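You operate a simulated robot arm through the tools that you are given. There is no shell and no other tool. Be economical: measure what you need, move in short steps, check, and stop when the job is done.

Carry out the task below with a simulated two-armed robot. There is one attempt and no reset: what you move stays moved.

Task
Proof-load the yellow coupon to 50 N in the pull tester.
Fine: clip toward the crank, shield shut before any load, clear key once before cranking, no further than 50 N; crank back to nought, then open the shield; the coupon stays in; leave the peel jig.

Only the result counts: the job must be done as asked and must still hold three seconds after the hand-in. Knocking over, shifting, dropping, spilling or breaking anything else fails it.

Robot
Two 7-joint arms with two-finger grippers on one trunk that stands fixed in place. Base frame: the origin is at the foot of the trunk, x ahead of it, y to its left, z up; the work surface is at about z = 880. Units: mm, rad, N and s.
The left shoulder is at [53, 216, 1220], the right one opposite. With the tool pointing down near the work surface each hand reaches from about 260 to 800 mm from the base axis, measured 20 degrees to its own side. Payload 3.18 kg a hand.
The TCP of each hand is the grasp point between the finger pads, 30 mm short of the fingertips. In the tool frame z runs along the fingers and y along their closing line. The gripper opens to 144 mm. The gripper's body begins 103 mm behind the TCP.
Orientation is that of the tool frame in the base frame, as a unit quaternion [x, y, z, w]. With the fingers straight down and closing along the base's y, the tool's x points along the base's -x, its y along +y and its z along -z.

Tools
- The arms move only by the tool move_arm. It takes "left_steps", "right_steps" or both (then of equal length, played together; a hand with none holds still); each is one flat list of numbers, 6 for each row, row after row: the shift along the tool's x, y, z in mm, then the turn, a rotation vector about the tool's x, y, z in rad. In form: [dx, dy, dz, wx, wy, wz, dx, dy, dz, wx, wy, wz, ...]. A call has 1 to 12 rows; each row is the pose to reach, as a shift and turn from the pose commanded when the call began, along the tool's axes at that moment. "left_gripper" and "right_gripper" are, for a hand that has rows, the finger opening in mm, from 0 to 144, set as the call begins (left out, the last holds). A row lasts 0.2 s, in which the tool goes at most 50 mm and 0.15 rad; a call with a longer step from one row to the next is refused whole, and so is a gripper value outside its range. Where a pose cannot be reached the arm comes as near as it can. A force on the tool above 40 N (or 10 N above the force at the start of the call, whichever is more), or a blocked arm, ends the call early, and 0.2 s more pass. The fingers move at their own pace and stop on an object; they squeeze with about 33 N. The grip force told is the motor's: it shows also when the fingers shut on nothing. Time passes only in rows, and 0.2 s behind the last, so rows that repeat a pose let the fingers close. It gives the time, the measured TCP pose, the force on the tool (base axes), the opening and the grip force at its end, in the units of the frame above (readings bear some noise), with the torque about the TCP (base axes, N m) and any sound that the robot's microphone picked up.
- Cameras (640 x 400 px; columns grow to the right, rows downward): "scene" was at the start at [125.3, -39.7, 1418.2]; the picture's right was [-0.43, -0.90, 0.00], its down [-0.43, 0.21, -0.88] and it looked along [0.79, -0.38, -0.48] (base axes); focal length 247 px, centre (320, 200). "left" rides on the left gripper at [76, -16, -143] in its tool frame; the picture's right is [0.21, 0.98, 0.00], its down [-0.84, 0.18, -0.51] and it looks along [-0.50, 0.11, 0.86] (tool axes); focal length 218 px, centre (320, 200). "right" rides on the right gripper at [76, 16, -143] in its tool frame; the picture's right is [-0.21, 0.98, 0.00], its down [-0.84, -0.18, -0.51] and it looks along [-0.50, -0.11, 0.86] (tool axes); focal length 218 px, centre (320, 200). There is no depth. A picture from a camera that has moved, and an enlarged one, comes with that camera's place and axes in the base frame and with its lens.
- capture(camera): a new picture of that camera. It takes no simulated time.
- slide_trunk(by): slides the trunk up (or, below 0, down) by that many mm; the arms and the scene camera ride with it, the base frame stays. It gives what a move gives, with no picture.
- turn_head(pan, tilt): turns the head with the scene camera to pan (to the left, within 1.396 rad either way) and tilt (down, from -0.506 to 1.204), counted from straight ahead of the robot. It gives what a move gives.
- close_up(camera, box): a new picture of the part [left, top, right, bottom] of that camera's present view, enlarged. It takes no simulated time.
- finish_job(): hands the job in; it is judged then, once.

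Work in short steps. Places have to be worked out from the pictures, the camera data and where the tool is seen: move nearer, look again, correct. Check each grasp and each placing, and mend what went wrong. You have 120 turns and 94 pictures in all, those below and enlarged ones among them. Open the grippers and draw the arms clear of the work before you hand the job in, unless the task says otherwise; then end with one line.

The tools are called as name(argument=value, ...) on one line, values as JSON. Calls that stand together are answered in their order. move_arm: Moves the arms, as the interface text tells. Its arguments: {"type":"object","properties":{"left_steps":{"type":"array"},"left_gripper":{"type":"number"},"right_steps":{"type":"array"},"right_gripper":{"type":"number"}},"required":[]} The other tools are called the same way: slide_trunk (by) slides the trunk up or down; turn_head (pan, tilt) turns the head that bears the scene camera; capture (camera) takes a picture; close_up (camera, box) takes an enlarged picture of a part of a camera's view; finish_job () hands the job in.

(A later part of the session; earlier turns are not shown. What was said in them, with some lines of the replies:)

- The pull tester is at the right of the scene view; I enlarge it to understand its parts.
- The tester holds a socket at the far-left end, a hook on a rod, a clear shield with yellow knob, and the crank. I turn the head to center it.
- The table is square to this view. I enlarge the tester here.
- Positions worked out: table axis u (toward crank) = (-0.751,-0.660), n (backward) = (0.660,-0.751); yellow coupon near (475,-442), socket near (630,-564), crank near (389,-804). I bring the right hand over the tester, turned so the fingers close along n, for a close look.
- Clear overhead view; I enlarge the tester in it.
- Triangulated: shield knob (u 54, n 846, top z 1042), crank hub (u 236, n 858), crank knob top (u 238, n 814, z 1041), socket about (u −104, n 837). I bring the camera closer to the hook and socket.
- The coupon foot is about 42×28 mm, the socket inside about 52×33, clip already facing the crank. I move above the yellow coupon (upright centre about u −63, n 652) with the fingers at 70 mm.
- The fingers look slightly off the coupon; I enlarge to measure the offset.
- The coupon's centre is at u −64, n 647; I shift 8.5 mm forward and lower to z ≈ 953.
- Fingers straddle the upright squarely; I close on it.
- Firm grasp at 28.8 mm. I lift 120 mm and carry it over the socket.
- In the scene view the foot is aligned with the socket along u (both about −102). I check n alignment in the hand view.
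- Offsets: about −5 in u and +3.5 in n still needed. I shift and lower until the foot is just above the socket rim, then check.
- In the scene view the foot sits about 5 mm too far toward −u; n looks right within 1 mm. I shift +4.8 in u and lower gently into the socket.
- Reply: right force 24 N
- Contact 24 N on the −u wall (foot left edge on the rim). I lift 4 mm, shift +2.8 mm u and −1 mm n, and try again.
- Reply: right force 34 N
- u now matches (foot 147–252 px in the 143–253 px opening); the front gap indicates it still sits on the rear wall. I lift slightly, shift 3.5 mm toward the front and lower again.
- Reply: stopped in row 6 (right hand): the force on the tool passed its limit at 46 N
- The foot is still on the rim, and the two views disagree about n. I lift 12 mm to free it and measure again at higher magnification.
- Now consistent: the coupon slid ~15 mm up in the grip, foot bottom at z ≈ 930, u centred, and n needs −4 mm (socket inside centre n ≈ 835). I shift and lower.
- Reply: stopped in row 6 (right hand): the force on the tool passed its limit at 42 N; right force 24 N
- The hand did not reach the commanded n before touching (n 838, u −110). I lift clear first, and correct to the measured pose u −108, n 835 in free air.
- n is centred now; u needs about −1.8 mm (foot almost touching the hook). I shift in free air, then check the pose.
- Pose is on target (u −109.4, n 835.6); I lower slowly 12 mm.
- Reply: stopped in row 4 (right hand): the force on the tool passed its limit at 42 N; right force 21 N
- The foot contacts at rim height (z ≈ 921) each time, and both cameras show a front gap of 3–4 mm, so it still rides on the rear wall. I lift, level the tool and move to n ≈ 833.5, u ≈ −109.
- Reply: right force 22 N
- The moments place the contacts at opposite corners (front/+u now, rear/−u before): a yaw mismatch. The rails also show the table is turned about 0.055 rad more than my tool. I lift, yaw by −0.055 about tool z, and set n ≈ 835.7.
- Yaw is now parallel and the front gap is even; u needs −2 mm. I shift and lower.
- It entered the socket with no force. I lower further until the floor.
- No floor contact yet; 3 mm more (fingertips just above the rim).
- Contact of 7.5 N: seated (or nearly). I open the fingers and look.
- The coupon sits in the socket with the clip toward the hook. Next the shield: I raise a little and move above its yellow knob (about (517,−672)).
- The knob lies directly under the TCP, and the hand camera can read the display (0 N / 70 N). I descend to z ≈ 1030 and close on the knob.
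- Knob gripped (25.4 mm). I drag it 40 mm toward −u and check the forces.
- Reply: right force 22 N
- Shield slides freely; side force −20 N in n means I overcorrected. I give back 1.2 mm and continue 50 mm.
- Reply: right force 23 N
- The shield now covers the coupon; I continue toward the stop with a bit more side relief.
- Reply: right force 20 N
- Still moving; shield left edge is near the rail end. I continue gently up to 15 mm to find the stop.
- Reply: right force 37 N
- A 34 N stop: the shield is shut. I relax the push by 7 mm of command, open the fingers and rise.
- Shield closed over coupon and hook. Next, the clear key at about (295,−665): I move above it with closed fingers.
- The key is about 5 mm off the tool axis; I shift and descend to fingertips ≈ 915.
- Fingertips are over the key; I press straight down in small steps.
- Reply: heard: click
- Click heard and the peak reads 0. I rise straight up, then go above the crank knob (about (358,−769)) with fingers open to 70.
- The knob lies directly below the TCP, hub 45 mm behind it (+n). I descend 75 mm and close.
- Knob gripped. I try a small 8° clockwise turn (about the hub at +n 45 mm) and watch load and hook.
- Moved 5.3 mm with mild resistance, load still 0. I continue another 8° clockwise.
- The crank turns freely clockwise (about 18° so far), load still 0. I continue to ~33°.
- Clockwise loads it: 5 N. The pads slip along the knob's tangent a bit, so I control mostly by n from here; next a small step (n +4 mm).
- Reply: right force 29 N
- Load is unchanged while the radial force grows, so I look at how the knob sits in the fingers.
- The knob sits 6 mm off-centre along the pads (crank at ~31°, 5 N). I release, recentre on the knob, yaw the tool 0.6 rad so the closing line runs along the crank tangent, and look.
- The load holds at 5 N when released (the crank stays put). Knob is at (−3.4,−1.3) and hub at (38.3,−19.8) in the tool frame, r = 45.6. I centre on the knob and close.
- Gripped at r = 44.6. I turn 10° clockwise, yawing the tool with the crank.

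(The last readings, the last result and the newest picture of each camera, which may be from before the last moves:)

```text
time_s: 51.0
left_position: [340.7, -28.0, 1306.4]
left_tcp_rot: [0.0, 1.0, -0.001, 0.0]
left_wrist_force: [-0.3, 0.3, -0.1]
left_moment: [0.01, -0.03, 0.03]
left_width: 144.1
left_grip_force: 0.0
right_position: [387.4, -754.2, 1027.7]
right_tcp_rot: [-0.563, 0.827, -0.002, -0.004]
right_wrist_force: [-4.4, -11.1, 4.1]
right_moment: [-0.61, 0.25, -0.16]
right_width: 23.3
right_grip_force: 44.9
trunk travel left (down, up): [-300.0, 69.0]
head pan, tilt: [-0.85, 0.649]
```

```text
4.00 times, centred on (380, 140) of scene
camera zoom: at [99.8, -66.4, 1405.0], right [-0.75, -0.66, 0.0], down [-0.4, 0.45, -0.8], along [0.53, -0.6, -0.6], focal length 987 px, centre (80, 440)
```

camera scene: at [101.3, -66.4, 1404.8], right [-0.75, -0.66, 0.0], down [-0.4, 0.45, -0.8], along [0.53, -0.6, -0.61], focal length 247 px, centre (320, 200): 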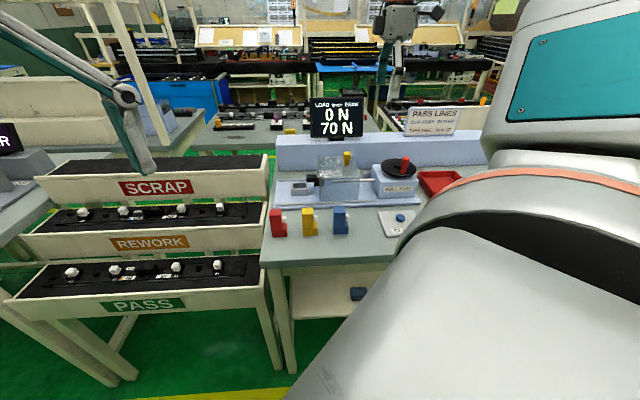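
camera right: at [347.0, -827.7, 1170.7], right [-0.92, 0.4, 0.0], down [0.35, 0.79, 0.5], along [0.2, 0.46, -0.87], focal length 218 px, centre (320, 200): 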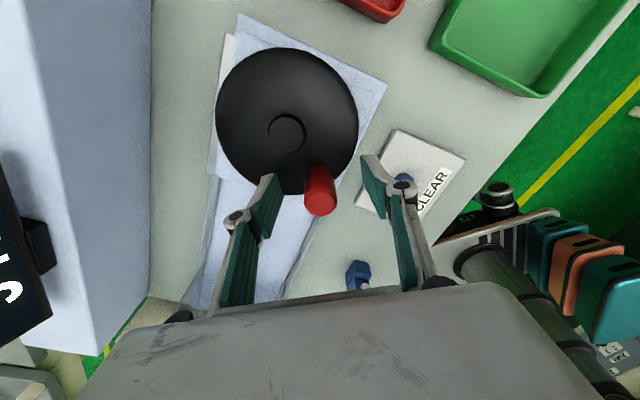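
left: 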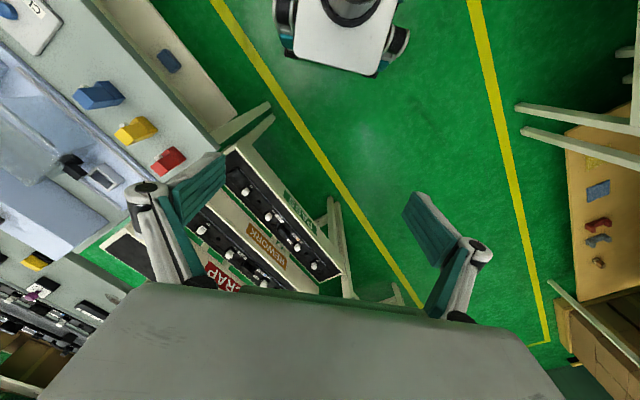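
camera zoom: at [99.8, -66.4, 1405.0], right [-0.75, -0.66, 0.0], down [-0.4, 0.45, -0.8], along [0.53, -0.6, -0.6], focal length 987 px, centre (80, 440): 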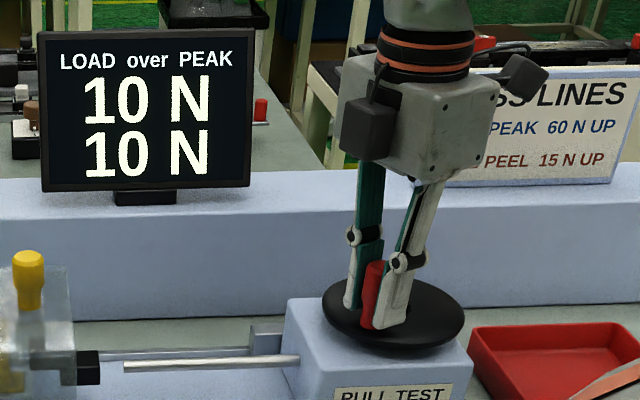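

10 N after ~11°: roughly 0.5 N per degree. I continue another ~10°, pulling slightly inward.

move_arm(right_steps=[0.3, -4.3, 0, 0, 0, 0.087, 0.1, -8.7, 0, 0, 0, 0.175, 0.1, -8.7, 0, 0, 0, 0.175])

close_up(camera="scene", box=[330, 90, 430, 190])

```text
time_s: 51.8
left_position: [341.9, -26.5, 1306.3]
left_tcp_rot: [-0.001, 1.0, -0.001, 0.0]
left_wrist_force: [0.5, -0.1, 0.5]
left_moment: [-0.05, -0.05, -0.03]
left_width: 143.9
left_grip_force: 0.1
right_position: [394.2, -755.3, 1026.6]
right_tcp_rot: [-0.488, 0.873, 0.0, -0.004]
right_wrist_force: [-2.4, 6.5, -2.1]
right_moment: [0.06, 0.1, -0.11]
right_width: 23.6
right_grip_force: 44.8
trunk travel left (down, up): [-300.0, 69.0]
head pan, tilt: [-0.85, 0.649]
```

```text
4.00 times, centred on (380, 140) of scene
camera zoom: at [100.4, -65.0, 1404.9], right [-0.75, -0.66, 0.0], down [-0.4, 0.45, -0.8], along [0.53, -0.6, -0.6], focal length 987 px, centre (80, 440)
```

zoom: 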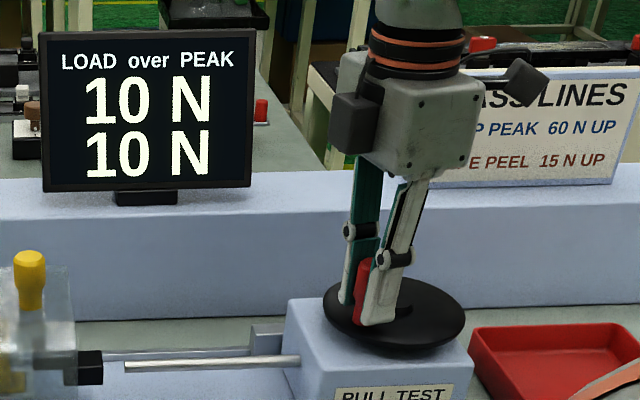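

Display moves in 5 N steps; the estimate is 0.2–0.3 N/deg. I continue 25° in one smooth arc.

move_arm(right_steps=[-1.5, -3.5, 0, 0, 0, 0.087, -2.7, -7.2, 0, 0, 0, 0.175, -3.6, -10.9, 0, 0, 0, 0.262, -4.1, -14.7, 0, 0, 0, 0.349, -4.3, -18.5, 0, 0, 0, 0.436, -4.3, -18.5, 0, 0, 0, 0.436])

close_up(camera="scene", box=[330, 90, 430, 190])

```text
time_s: 53.2
left_position: [342.9, -27.3, 1305.5]
left_tcp_rot: [0.0, 1.0, -0.001, -0.001]
left_wrist_force: [-0.3, -0.3, 0.4]
left_moment: [-0.02, 0.01, -0.01]
left_width: 144.1
left_grip_force: 0.0
right_position: [414.6, -761.9, 1027.3]
right_tcp_rot: [-0.287, 0.958, -0.002, -0.004]
right_wrist_force: [2.1, 12.9, -11.7]
right_moment: [0.47, -0.19, -0.2]
right_width: 23.1
right_grip_force: 44.8
trunk travel left (down, up): [-300.0, 69.0]
head pan, tilt: [-0.85, 0.649]
```

```text
4.00 times, centred on (380, 140) of scene
camera zoom: at [101.4, -65.0, 1404.8], right [-0.75, -0.66, 0.0], down [-0.4, 0.45, -0.8], along [0.53, -0.6, -0.6], focal length 987 px, centre (80, 440)
```

zoom: 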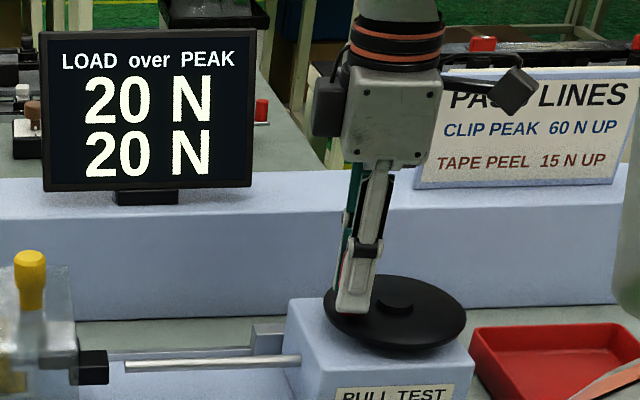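

20 N at 78° of travel. I continue another ~25°.

move_arm(right_steps=[-2.7, -2.4, 0, 0, 0, 0.087, -3.9, -6.1, 0, 0, 0, 0.175, -4.6, -10.1, 0, 0, 0, 0.262, -5.0, -14.0, 0, 0, 0, 0.349, -5.1, -17.9, 0, 0, 0, 0.436, -5.1, -17.9, 0, 0, 0, 0.436])

close_up(camera="scene", box=[330, 90, 430, 190])

```text
time_s: 54.6
left_position: [341.8, -28.6, 1305.9]
left_tcp_rot: [-0.001, 1.0, -0.001, 0.0]
left_wrist_force: [1.2, 0.3, -0.1]
left_moment: [0.03, -0.02, 0.03]
left_width: 144.1
left_grip_force: 0.0
right_position: [427.9, -776.7, 1027.2]
right_tcp_rot: [-0.074, 0.997, -0.004, -0.003]
right_wrist_force: [-2.5, -2.9, -3.8]
right_moment: [-0.33, 1.05, 0.05]
right_width: 23.5
right_grip_force: 44.7
trunk travel left (down, up): [-300.0, 69.0]
head pan, tilt: [-0.85, 0.649]
```

```text
4.00 times, centred on (380, 140) of scene
camera zoom: at [100.5, -66.3, 1404.9], right [-0.75, -0.66, 0.0], down [-0.4, 0.45, -0.8], along [0.53, -0.6, -0.6], focal length 987 px, centre (80, 440)
```

zoom: 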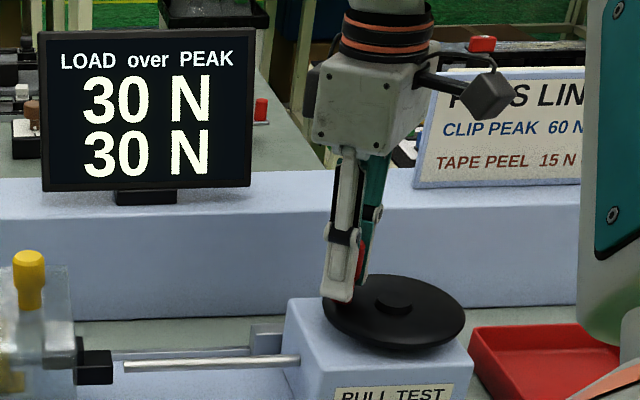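

30 N at 103°. I continue 15°.

move_arm(right_steps=[-1.3, -3.9, 0, 0, 0, 0.087, -2.4, -7.7, 0, 0, 0, 0.175, -3.1, -11.6, 0, 0, 0, 0.262, -3.1, -11.6, 0, 0, 0, 0.262])

close_up(camera="scene", box=[330, 90, 430, 190])

```text
time_s: 55.6
left_position: [341.2, -29.2, 1305.7]
left_tcp_rot: [-0.002, 1.0, -0.001, 0.0]
left_wrist_force: [0.4, 0.1, 0.1]
left_moment: [-0.02, -0.01, 0.02]
left_width: 144.1
left_grip_force: 0.1
right_position: [431.7, -787.7, 1028.1]
right_tcp_rot: [0.057, 0.998, -0.005, -0.003]
right_wrist_force: [-5.6, -4.0, 1.8]
right_moment: [-0.1, 0.81, 0.11]
right_width: 23.3
right_grip_force: 44.8
trunk travel left (down, up): [-300.0, 69.0]
head pan, tilt: [-0.85, 0.649]
```

```text
4.00 times, centred on (380, 140) of scene
camera zoom: at [99.7, -66.0, 1405.0], right [-0.75, -0.66, 0.0], down [-0.4, 0.45, -0.8], along [0.53, -0.6, -0.6], focal length 987 px, centre (80, 440)
```

zoom: 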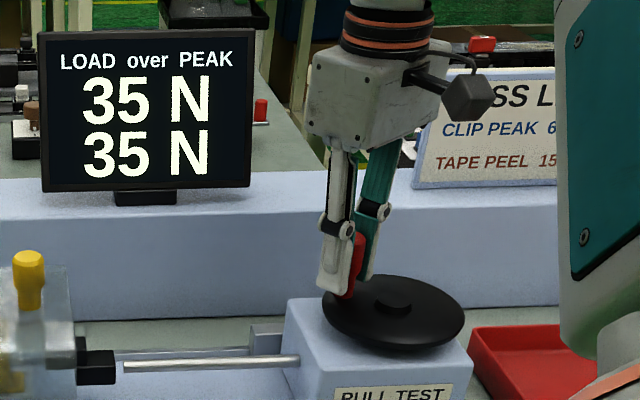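

35 N at 118°. Next 10°.

move_arm(right_steps=[-1.8, -3.9, 0, 0, 0, 0.087, -2.8, -7.7, 0, 0, 0, 0.175, -2.8, -7.7, 0, 0, 0, 0.175])

close_up(camera="scene", box=[330, 90, 430, 190])

```text
time_s: 56.4
left_position: [340.7, -28.3, 1306.0]
left_tcp_rot: [-0.001, 1.0, -0.002, 0.0]
left_wrist_force: [-0.2, 0.1, 0.4]
left_moment: [-0.01, -0.02, 0.06]
left_width: 144.0
left_grip_force: 0.0
right_position: [432.9, -794.2, 1026.9]
right_tcp_rot: [0.144, 0.99, -0.003, -0.002]
right_wrist_force: [-8.8, -8.4, 2.3]
right_moment: [-0.16, 0.62, 0.27]
right_width: 23.2
right_grip_force: 44.6
trunk travel left (down, up): [-300.0, 69.0]
head pan, tilt: [-0.85, 0.649]
```

```text
4.00 times, centred on (380, 140) of scene
camera zoom: at [99.5, -66.3, 1405.0], right [-0.75, -0.66, 0.0], down [-0.4, 0.45, -0.8], along [0.53, -0.6, -0.6], focal length 987 px, centre (80, 440)
```

zoom: 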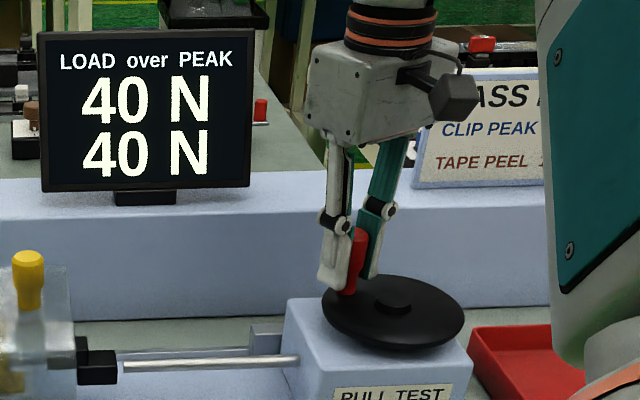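

40 N at 127°. Model: about 0.33–0.35 N/deg, so 50 N at about 156–164°. Next 9°.

move_arm(right_steps=[-1.0, -4.8, 0, 0, 0, 0.08, -2.0, -8.6, 0, 0, 0, 0.16, -2.0, -8.6, 0, 0, 0, 0.16])

close_up(camera="scene", box=[330, 90, 430, 190])

```text
time_s: 57.2
left_position: [342.5, -27.8, 1307.0]
left_tcp_rot: [-0.001, 1.0, -0.001, 0.0]
left_wrist_force: [0.4, -0.4, 0.2]
left_moment: [-0.02, 0.0, 0.0]
left_width: 144.0
left_grip_force: 0.1
right_position: [433.8, -802.6, 1027.6]
right_tcp_rot: [0.223, 0.975, -0.003, -0.001]
right_wrist_force: [-5.1, 0.9, -0.9]
right_moment: [0.17, 0.1, -0.08]
right_width: 23.2
right_grip_force: 44.4
trunk travel left (down, up): [-300.0, 69.0]
head pan, tilt: [-0.85, 0.649]
```

```text
4.00 times, centred on (380, 140) of scene
camera zoom: at [99.9, -65.5, 1405.0], right [-0.75, -0.66, 0.0], down [-0.4, 0.45, -0.8], along [0.53, -0.6, -0.6], focal length 987 px, centre (80, 440)
```

zoom: 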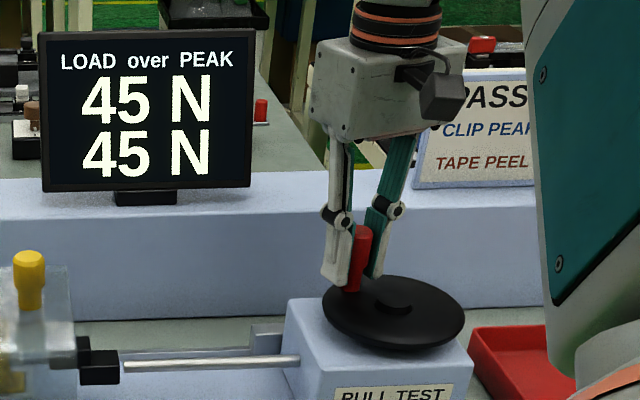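

45 N at 138°. From here 3° steps.

move_arm(right_steps=[-0.9, -2.3, 0, 0, 0, 0.06, -0.9, -2.3, 0, 0, 0, 0.06])

close_up(camera="scene", box=[330, 90, 400, 150])

```text
time_s: 57.8
left_position: [342.3, -28.2, 1306.3]
left_tcp_rot: [-0.002, 1.0, -0.001, 0.0]
left_wrist_force: [-0.2, 0.0, 0.1]
left_moment: [0.02, -0.04, 0.01]
left_width: 144.1
left_grip_force: 0.1
right_position: [432.8, -804.4, 1027.6]
right_tcp_rot: [0.252, 0.968, -0.004, -0.003]
right_wrist_force: [-6.0, 4.0, -0.8]
right_moment: [0.13, 0.13, -0.16]
right_width: 23.2
right_grip_force: 45.1
trunk travel left (down, up): [-300.0, 69.0]
head pan, tilt: [-0.85, 0.649]
```

```text
6.67 times, centred on (365, 120) of scene
camera zoom: at [99.8, -65.1, 1405.0], right [-0.75, -0.66, 0.0], down [-0.4, 0.45, -0.8], along [0.53, -0.6, -0.6], focal length 1645 px, centre (20, 733)
```

zoom: 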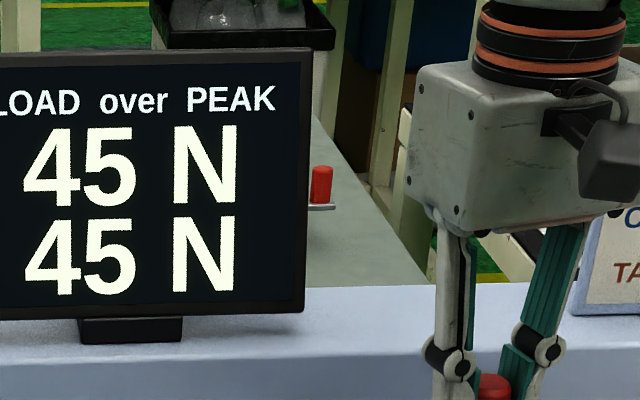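

move_arm(right_steps=[-1.0, -2.6, 0, 0, 0, 0.06, -1.0, -2.6, 0, 0, 0, 0.06])

close_up(camera="scene", box=[330, 90, 400, 150])

```text
time_s: 58.4
left_position: [342.1, -27.8, 1306.8]
left_tcp_rot: [0.0, 1.0, -0.001, 0.001]
left_wrist_force: [-0.3, 1.0, 0.0]
left_moment: [-0.02, 0.01, 0.01]
left_width: 144.1
left_grip_force: 0.0
right_position: [432.5, -807.9, 1026.5]
right_tcp_rot: [0.28, 0.96, -0.005, -0.002]
right_wrist_force: [-6.7, 6.5, -2.9]
right_moment: [0.18, 0.21, -0.16]
right_width: 23.2
right_grip_force: 45.0
trunk travel left (down, up): [-300.0, 69.0]
head pan, tilt: [-0.85, 0.649]
```

```text
6.67 times, centred on (365, 120) of scene
camera zoom: at [99.8, -65.1, 1405.0], right [-0.75, -0.66, 0.0], down [-0.4, 0.45, -0.8], along [0.53, -0.6, -0.6], focal length 1645 px, centre (20, 733)
```

zoom: 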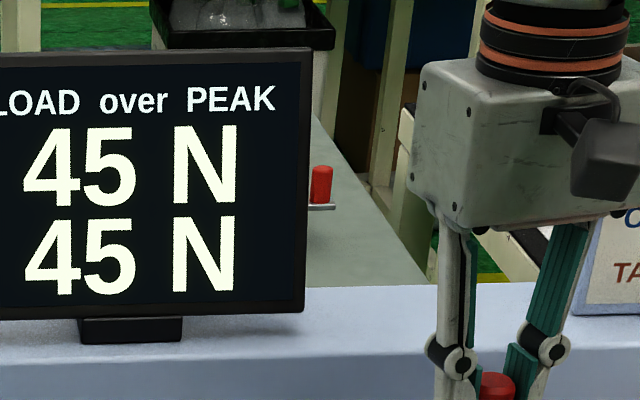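

move_arm(right_steps=[-0.9, -2.5, 0, 0, 0, 0.06, -0.9, -2.5, 0, 0, 0, 0.06])

close_up(camera="scene", box=[330, 90, 400, 150])

```text
time_s: 59.0
left_position: [341.8, -27.7, 1306.6]
left_tcp_rot: [-0.001, 1.0, -0.001, 0.0]
left_wrist_force: [0.3, 0.4, 0.1]
left_moment: [0.01, -0.01, 0.01]
left_width: 144.2
left_grip_force: 0.1
right_position: [432.7, -810.6, 1027.3]
right_tcp_rot: [0.31, 0.951, -0.004, -0.001]
right_wrist_force: [-7.2, 3.9, -3.0]
right_moment: [0.47, 0.62, -0.08]
right_width: 23.2
right_grip_force: 44.8
trunk travel left (down, up): [-300.0, 69.0]
head pan, tilt: [-0.85, 0.649]
```

```text
6.67 times, centred on (365, 120) of scene
camera zoom: at [100.0, -65.5, 1405.0], right [-0.75, -0.66, 0.0], down [-0.4, 0.45, -0.8], along [0.53, -0.6, -0.6], focal length 1645 px, centre (20, 733)
```

zoom: 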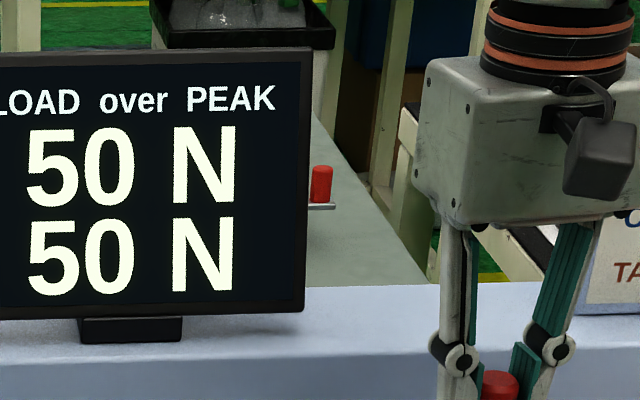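

Display shows 50 N / 50 N: stop here. Now I crank back counter-clockwise along the same circle, first 76°.

move_arm(right_steps=[2.1, 5.0, 0, 0, 0, -0.12, 5.0, 9.5, 0, 0, 0, -0.24, 8.3, 13.6, 0, 0, 0, -0.36, 12.3, 17.3, 0, 0, 0, -0.48, 16.4, 20.5, 0, 0, 0, -0.6, 21.1, 23.1, 0, 0, 0, -0.72, 25.9, 25.2, 0, 0, 0, -0.84, 31.1, 26.6, 0, 0, 0, -0.96, 36.3, 27.5, 0, 0, 0, -1.08, 41.7, 27.7, 0, 0, 0, -1.2, 46.9, 27.3, 0, 0, 0, -1.32, 46.9, 27.3, 0, 0, 0, -1.32])

close_up(camera="scene", box=[330, 90, 430, 190])

```text
time_s: 61.6
left_position: [342.7, -27.8, 1304.4]
left_tcp_rot: [-0.001, 1.0, -0.001, 0.0]
left_wrist_force: [-0.5, 0.8, -0.1]
left_moment: [0.0, 0.01, 0.0]
left_width: 144.2
left_grip_force: 0.0
right_position: [413.7, -760.5, 1027.7]
right_tcp_rot: [-0.34, 0.94, -0.002, -0.003]
right_wrist_force: [10.0, -2.2, 3.8]
right_moment: [0.54, -0.84, 0.44]
right_width: 23.4
right_grip_force: 44.7
trunk travel left (down, up): [-300.0, 69.0]
head pan, tilt: [-0.85, 0.649]
```

```text
4.00 times, centred on (380, 140) of scene
camera zoom: at [101.4, -65.5, 1404.9], right [-0.75, -0.66, 0.0], down [-0.4, 0.45, -0.8], along [0.53, -0.6, -0.6], focal length 987 px, centre (80, 440)
```

zoom: 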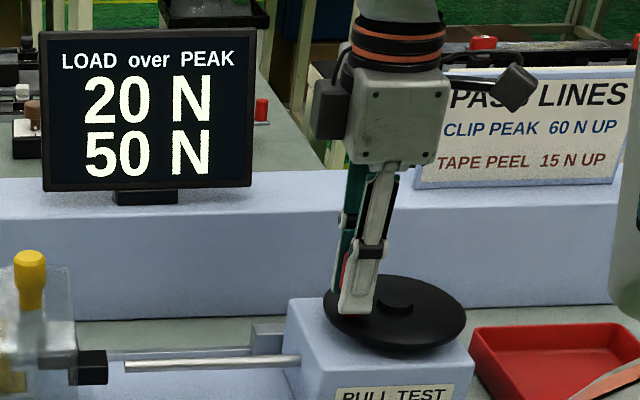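

20 N on the way back, peak stays 50. I continue the arc back to the starting angle (~135°).

move_arm(right_steps=[2.0, 5.2, 0, 0, 0, -0.09, 4.9, 9.7, 0, 0, 0, -0.18, 8.4, 13.9, 0, 0, 0, -0.27, 12.3, 17.6, 0, 0, 0, -0.36, 16.6, 20.8, 0, 0, 0, -0.45, 21.3, 23.5, 0, 0, 0, -0.54, 26.2, 25.7, 0, 0, 0, -0.63, 31.5, 27.2, 0, 0, 0, -0.72, 36.7, 28.1, 0, 0, 0, -0.81, 42.1, 28.4, 0, 0, 0, -0.9, 42.1, 28.4, 0, 0, 0, -0.9])

close_up(camera="scene", box=[330, 90, 430, 190])

```text
time_s: 64.0
left_position: [342.3, -27.0, 1304.4]
left_tcp_rot: [-0.001, 1.0, -0.001, 0.0]
left_wrist_force: [-0.5, 1.2, 0.3]
left_moment: [-0.04, -0.01, 0.0]
left_width: 143.9
left_grip_force: 0.1
right_position: [360.3, -765.5, 1026.5]
right_tcp_rot: [0.714, -0.7, 0.001, 0.005]
right_wrist_force: [2.7, 2.1, 3.4]
right_moment: [0.16, 0.03, 0.09]
right_width: 23.2
right_grip_force: 45.2
trunk travel left (down, up): [-300.0, 69.0]
head pan, tilt: [-0.85, 0.649]
```

```text
4.00 times, centred on (380, 140) of scene
camera zoom: at [100.7, -65.0, 1404.9], right [-0.75, -0.66, 0.0], down [-0.4, 0.45, -0.8], along [0.53, -0.6, -0.6], focal length 987 px, centre (80, 440)
```

zoom: 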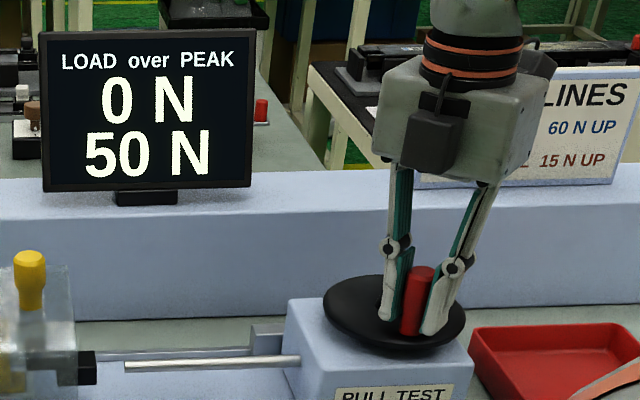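

0 N / peak 50 N. I bring the crank the last ~4° to its starting place.

move_arm(right_steps=[1.1, 1.0, 0, 0, 0, 0, 2.3, 1.9, 0, 0, 0, 0, 2.3, 1.9, 0, 0, 0, 0])

```text
time_s: 64.8
left_position: [342.0, -26.1, 1305.4]
left_tcp_rot: [-0.001, 1.0, -0.002, 0.0]
left_wrist_force: [-0.2, -0.1, -0.2]
left_moment: [0.02, 0.0, 0.01]
left_width: 144.0
left_grip_force: 0.1
right_position: [357.1, -766.4, 1027.0]
right_tcp_rot: [0.714, -0.7, 0.0, 0.004]
right_wrist_force: [0.6, 11.9, -3.0]
right_moment: [-0.18, 0.02, 0.09]
right_width: 23.0
right_grip_force: 45.1
trunk travel left (down, up): [-300.0, 69.0]
head pan, tilt: [-0.85, 0.649]
```

The crank is back at its start angle. I release, rise, and yaw back to line up with the table.

move_arm(right_steps=[-1, 0, 0, 0, 0, 0, -1, 0, 0, 0, 0, 0, -1, 0, -45, 0, 0, 0, -1, 0, -90, 0, 0, 0, -1, 0, -90, 0, 0, 0.14, -1, 0, -90, 0, 0, 0.28, -1, 0, -90, 0, 0, 0.42, -1, 0, -90, 0, 0, 0.56, -1, 0, -90, 0, 0, 0.7, -1, 0, -90, 0, 0, 0.82, -1, 0, -90, 0, 0, 0.82], right_gripper=60)

close_up(camera="scene", box=[275, 90, 435, 220])

```text
time_s: 67.2
left_position: [342.4, -28.0, 1306.4]
left_tcp_rot: [0.0, 1.0, -0.001, 0.0]
left_wrist_force: [-0.2, -0.1, -0.5]
left_moment: [-0.01, 0.04, 0.02]
left_width: 144.1
left_grip_force: 0.1
right_position: [359.2, -767.2, 1119.0]
right_tcp_rot: [-0.375, 0.927, -0.003, -0.003]
right_wrist_force: [0.6, -0.2, 0.1]
right_moment: [0.0, -0.01, 0.02]
right_width: 60.2
right_grip_force: 0.0
trunk travel left (down, up): [-300.0, 69.0]
head pan, tilt: [-0.85, 0.649]
```

```text
3.08 times, centred on (355, 155) of scene
camera zoom: at [100.5, -65.6, 1404.9], right [-0.75, -0.66, 0.0], down [-0.4, 0.45, -0.8], along [0.53, -0.6, -0.6], focal length 759 px, centre (212, 338)
```

zoom: 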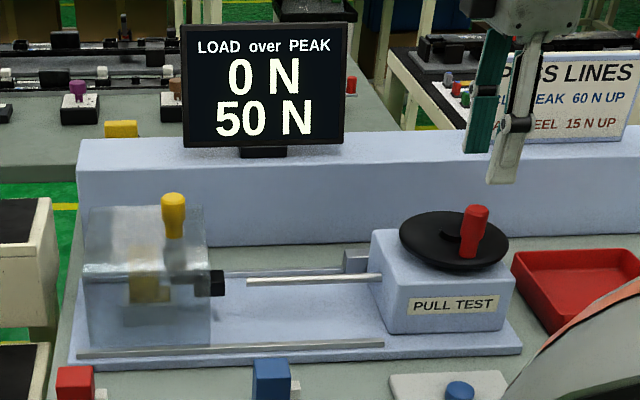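

Load 0, peak 50, crank free. I return over the shield knob (611,−577).

move_arm(right_steps=[-45, -5.6, 0, 0, 0, 0, -90, -11.2, 0, 0, 0, 0, -135, -16.8, 0, 0, 0, 0, -180, -22.4, 0, 0, 0, 0, -225, -28, 0, 0, 0, 0, -270, -33.6, 0, 0, 0, 0, -313.7, -39.3, 0, 0, 0, 0, -313.7, -39.3, 0, 0, 0, 0])

close_up(camera="right", box=[220, 80, 420, 240])

```text
time_s: 69.0
left_position: [342.0, -28.4, 1305.9]
left_tcp_rot: [-0.001, 1.0, 0.0, -0.001]
left_wrist_force: [0.4, 0.3, -0.2]
left_moment: [0.0, 0.01, -0.02]
left_width: 143.6
left_grip_force: 0.1
right_position: [609.7, -574.4, 1117.7]
right_tcp_rot: [-0.376, 0.926, -0.003, -0.004]
right_wrist_force: [0.2, -0.2, 0.0]
right_moment: [-0.03, 0.0, -0.01]
right_width: 60.0
right_grip_force: 0.0
trunk travel left (down, up): [-300.0, 69.0]
head pan, tilt: [-0.85, 0.649]
```

```text
2.50 times, centred on (320, 160) of right
camera zoom: at [544.0, -614.7, 1259.9], right [-0.53, 0.85, 0.0], down [0.73, 0.46, 0.5], along [0.43, 0.26, -0.87], focal length 546 px, centre (320, 300)
```

zoom: 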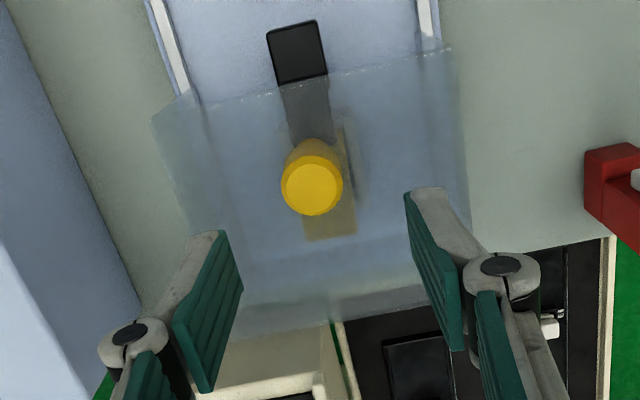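

Knob is 3 mm off in n; I correct, descend to z ≈ 1030 and grip.

move_arm(right_steps=[0.8, -3, 40, 0, 0, 0, 0.8, -3, 80, 0, 0, 0, 0.8, -3, 87, 0, 0, 0])

move_arm(right_steps=[0, 0, 0, 0, 0, 0, 0, 0, 0, 0, 0, 0, 0, 0, 0, 0, 0, 0], right_gripper=10)

```text
time_s: 69.8
left_position: [342.3, -28.2, 1305.9]
left_tcp_rot: [-0.001, 1.0, 0.0, 0.0]
left_wrist_force: [0.3, 0.3, 1.0]
left_moment: [0.02, 0.0, -0.01]
left_width: 143.9
left_grip_force: 0.1
right_position: [612.3, -579.3, 1029.3]
right_tcp_rot: [-0.376, 0.927, -0.003, -0.004]
right_wrist_force: [0.6, -0.5, 0.6]
right_moment: [-0.03, 0.06, 0.01]
right_width: 59.9
right_grip_force: 0.1
trunk travel left (down, up): [-300.0, 69.0]
head pan, tilt: [-0.85, 0.649]
```

```text
time_s: 70.6
left_position: [342.0, -27.4, 1305.6]
left_tcp_rot: [-0.001, 1.0, -0.001, -0.001]
left_wrist_force: [0.5, -0.3, -1.4]
left_moment: [-0.02, 0.01, 0.03]
left_width: 143.7
left_grip_force: 0.0
right_position: [610.4, -576.8, 1029.4]
right_tcp_rot: [-0.376, 0.926, -0.001, -0.004]
right_wrist_force: [-7.3, 7.8, -2.2]
right_moment: [0.42, 0.01, -0.1]
right_width: 25.3
right_grip_force: 44.5
trunk travel left (down, up): [-300.0, 69.0]
head pan, tilt: [-0.85, 0.649]
```

Gripped. I slide the shield back +134 mm to its original open place.

move_arm(right_steps=[11, 1, 0, 0, 0, 0, 22, 1, 0, 0, 0, 0, 33, 0.8, 0, 0, 0, 0, 44, 0.6, 0, 0, 0, 0, 55, 0.4, 0, 0, 0, 0, 66, 0.2, 0, 0, 0, 0, 77, 0, 0, 0, 0, 0, 88, 0, 0, 0, 0, 0, 99, -0.3, 0, 0, 0, 0, 110, -0.5, 0, 0, 0, 0, 121, -0.7, 0, 0, 0, 0, 133, -1, 0, 0, 0, 0])

close_up(camera="scene", box=[275, 90, 435, 220])

```text
time_s: 73.2
left_position: [341.6, -26.3, 1305.4]
left_tcp_rot: [-0.001, 1.0, -0.001, -0.001]
left_wrist_force: [0.4, -0.1, -0.2]
left_moment: [-0.04, 0.05, -0.01]
left_width: 144.0
left_grip_force: 0.1
right_position: [517.7, -669.6, 1028.3]
right_tcp_rot: [-0.376, 0.927, 0.0, -0.004]
right_wrist_force: [-6.0, 22.0, -13.5]
right_moment: [0.98, -0.2, -0.02]
right_width: 25.3
right_grip_force: 44.8
trunk travel left (down, up): [-300.0, 69.0]
head pan, tilt: [-0.85, 0.649]
```

```text
3.08 times, centred on (355, 155) of scene
camera zoom: at [100.8, -63.9, 1404.9], right [-0.75, -0.66, 0.0], down [-0.4, 0.45, -0.8], along [0.53, -0.6, -0.6], focal length 759 px, centre (212, 338)
```

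zoom: 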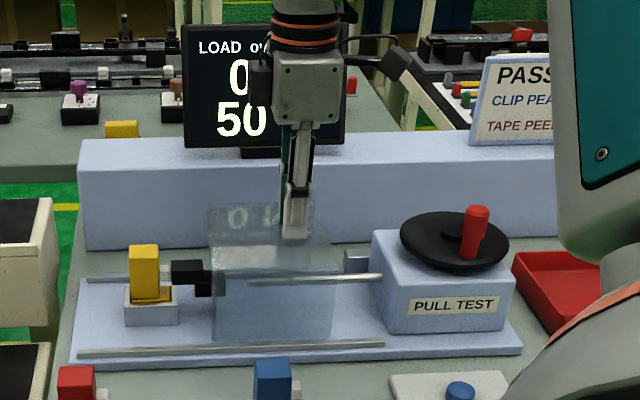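

The coupon stays in the socket and the shield is within ~2 mm of its original place. I push a further 4 mm to the open stop.

move_arm(right_steps=[2, 1, 0, 0, 0, 0, 4, 1.5, 0, 0, 0, 0, 4, 1.5, 0, 0, 0, 0])

move_arm(right_steps=[-2, 0, 0, 0, 0, 0, -2, 0, 0, 0, 0, 0])

move_arm(right_steps=[0, 0, 0, 0, 0, 0, 0, 0, 0, 0, 0, 0, 0, 0, -45, 0, 0, 0, 0, 0, -90, 0, 0, 0, 0, 0, -130, 0, 0, 0], right_gripper=70)

close_up(camera="scene", box=[275, 90, 435, 220])

```text
time_s: 74.0
left_position: [344.3, -24.9, 1304.3]
left_tcp_rot: [-0.002, 1.0, -0.002, 0.0]
left_wrist_force: [-0.6, -0.2, -0.1]
left_moment: [-0.01, -0.01, -0.01]
left_width: 144.0
left_grip_force: 0.0
right_position: [518.6, -670.8, 1029.6]
right_tcp_rot: [-0.376, 0.927, -0.001, -0.002]
right_wrist_force: [12.6, 28.7, -14.5]
right_moment: [0.79, -0.47, -0.1]
right_width: 25.4
right_grip_force: 45.0
trunk travel left (down, up): [-300.0, 69.0]
head pan, tilt: [-0.85, 0.649]
```

```text
time_s: 74.6
left_position: [344.1, -25.5, 1305.1]
left_tcp_rot: [-0.001, 1.0, -0.002, -0.001]
left_wrist_force: [-0.6, 0.1, 0.5]
left_moment: [0.0, -0.02, -0.02]
left_width: 144.3
left_grip_force: 0.0
right_position: [517.3, -670.2, 1028.6]
right_tcp_rot: [-0.377, 0.926, -0.001, -0.002]
right_wrist_force: [10.3, 23.3, -9.6]
right_moment: [1.18, -0.78, -0.04]
right_width: 25.3
right_grip_force: 45.1
trunk travel left (down, up): [-300.0, 69.0]
head pan, tilt: [-0.85, 0.649]
```

```text
time_s: 75.8
left_position: [341.0, -27.2, 1306.4]
left_tcp_rot: [-0.001, 1.0, -0.001, 0.0]
left_wrist_force: [-0.1, 0.4, -0.6]
left_moment: [-0.05, -0.02, -0.02]
left_width: 144.1
left_grip_force: 0.1
right_position: [514.2, -672.9, 1162.0]
right_tcp_rot: [-0.376, 0.926, -0.002, -0.004]
right_wrist_force: [0.0, -0.2, 0.5]
right_moment: [-0.05, 0.0, 0.0]
right_width: 70.0
right_grip_force: 0.0
trunk travel left (down, up): [-300.0, 69.0]
head pan, tilt: [-0.85, 0.649]
```

```text
3.08 times, centred on (355, 155) of scene
camera zoom: at [99.9, -64.6, 1405.1], right [-0.75, -0.66, 0.0], down [-0.4, 0.45, -0.8], along [0.53, -0.6, -0.6], focal length 759 px, centre (212, 338)
```

zoom: 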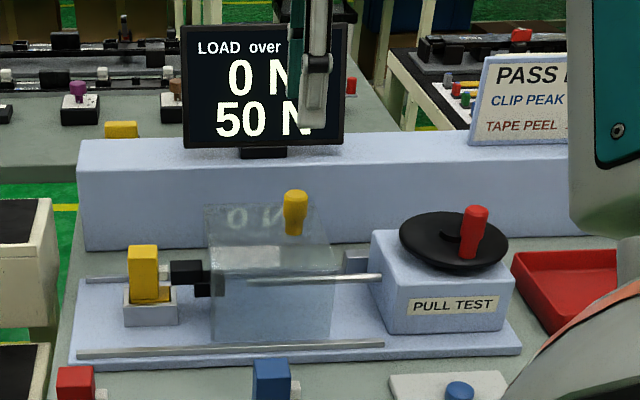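

Load 0, peak 50, shield open at its stop, coupon in the socket. I withdraw the right arm up and back.

move_arm(right_steps=[0, 0, -45, 0, 0, 0, 0, 0, -90, 0, 0, 0, -8, 38, -110, 0, 0, 0, -16, 80, -120, 0, 0, 0, -24, 122, -130, 0, 0, 0, -33, 164, -140, 0, 0, 0, -42, 206, -150, 0, 0, 0, -50, 248, -160, 0, 0, 0, -55, 271, -170, 0, 0, 0, -55, 271, -170, 0, 0, 0])

capture(camera="scene")

```text
time_s: 78.0
left_position: [342.4, -28.1, 1305.2]
left_tcp_rot: [0.0, 1.0, -0.001, -0.001]
left_wrist_force: [-0.4, 1.0, -0.4]
left_moment: [0.0, 0.02, 0.02]
left_width: 144.3
left_grip_force: 0.1
right_position: [366.4, -437.6, 1327.7]
right_tcp_rot: [-0.377, 0.926, -0.002, -0.004]
right_wrist_force: [-0.2, -0.1, 0.0]
right_moment: [-0.03, 0.0, 0.02]
right_width: 70.2
right_grip_force: 0.0
trunk travel left (down, up): [-300.0, 69.0]
head pan, tilt: [-0.85, 0.649]
```

```text
11 pictures are left
camera scene: at [100.4, -65.6, 1404.9], right [-0.75, -0.66, 0.0], down [-0.4, 0.45, -0.8], along [0.53, -0.6, -0.6], focal length 247 px, centre (320, 200)
```

scene: 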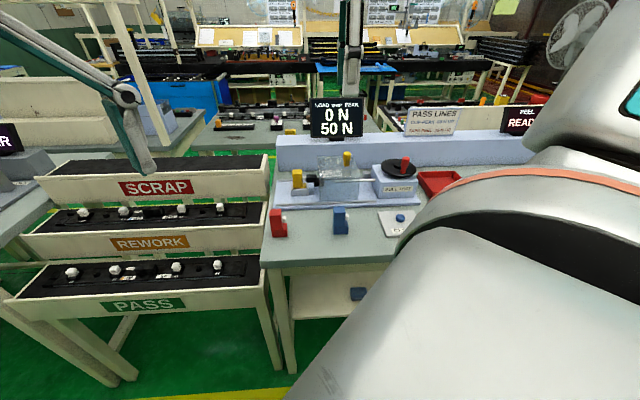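

Everything is in the final state: 0 N load, 50 N peak, shield open, coupon in the tester, arms clear. I hand in.

finish_job()

```text
The job is handed in.
```

The yellow coupon was loaded until the tester displayed 50 N, cranked back to 0 N, and left in the socket with its clip toward the crank. The display moves in 5 N steps, and I stopped as soon as it showed 50, so the true peak may be off by a couple of newtons. The shield was shut before any load and is open again, the clear key was pressed once before cranking, and the peel jig was not touched.
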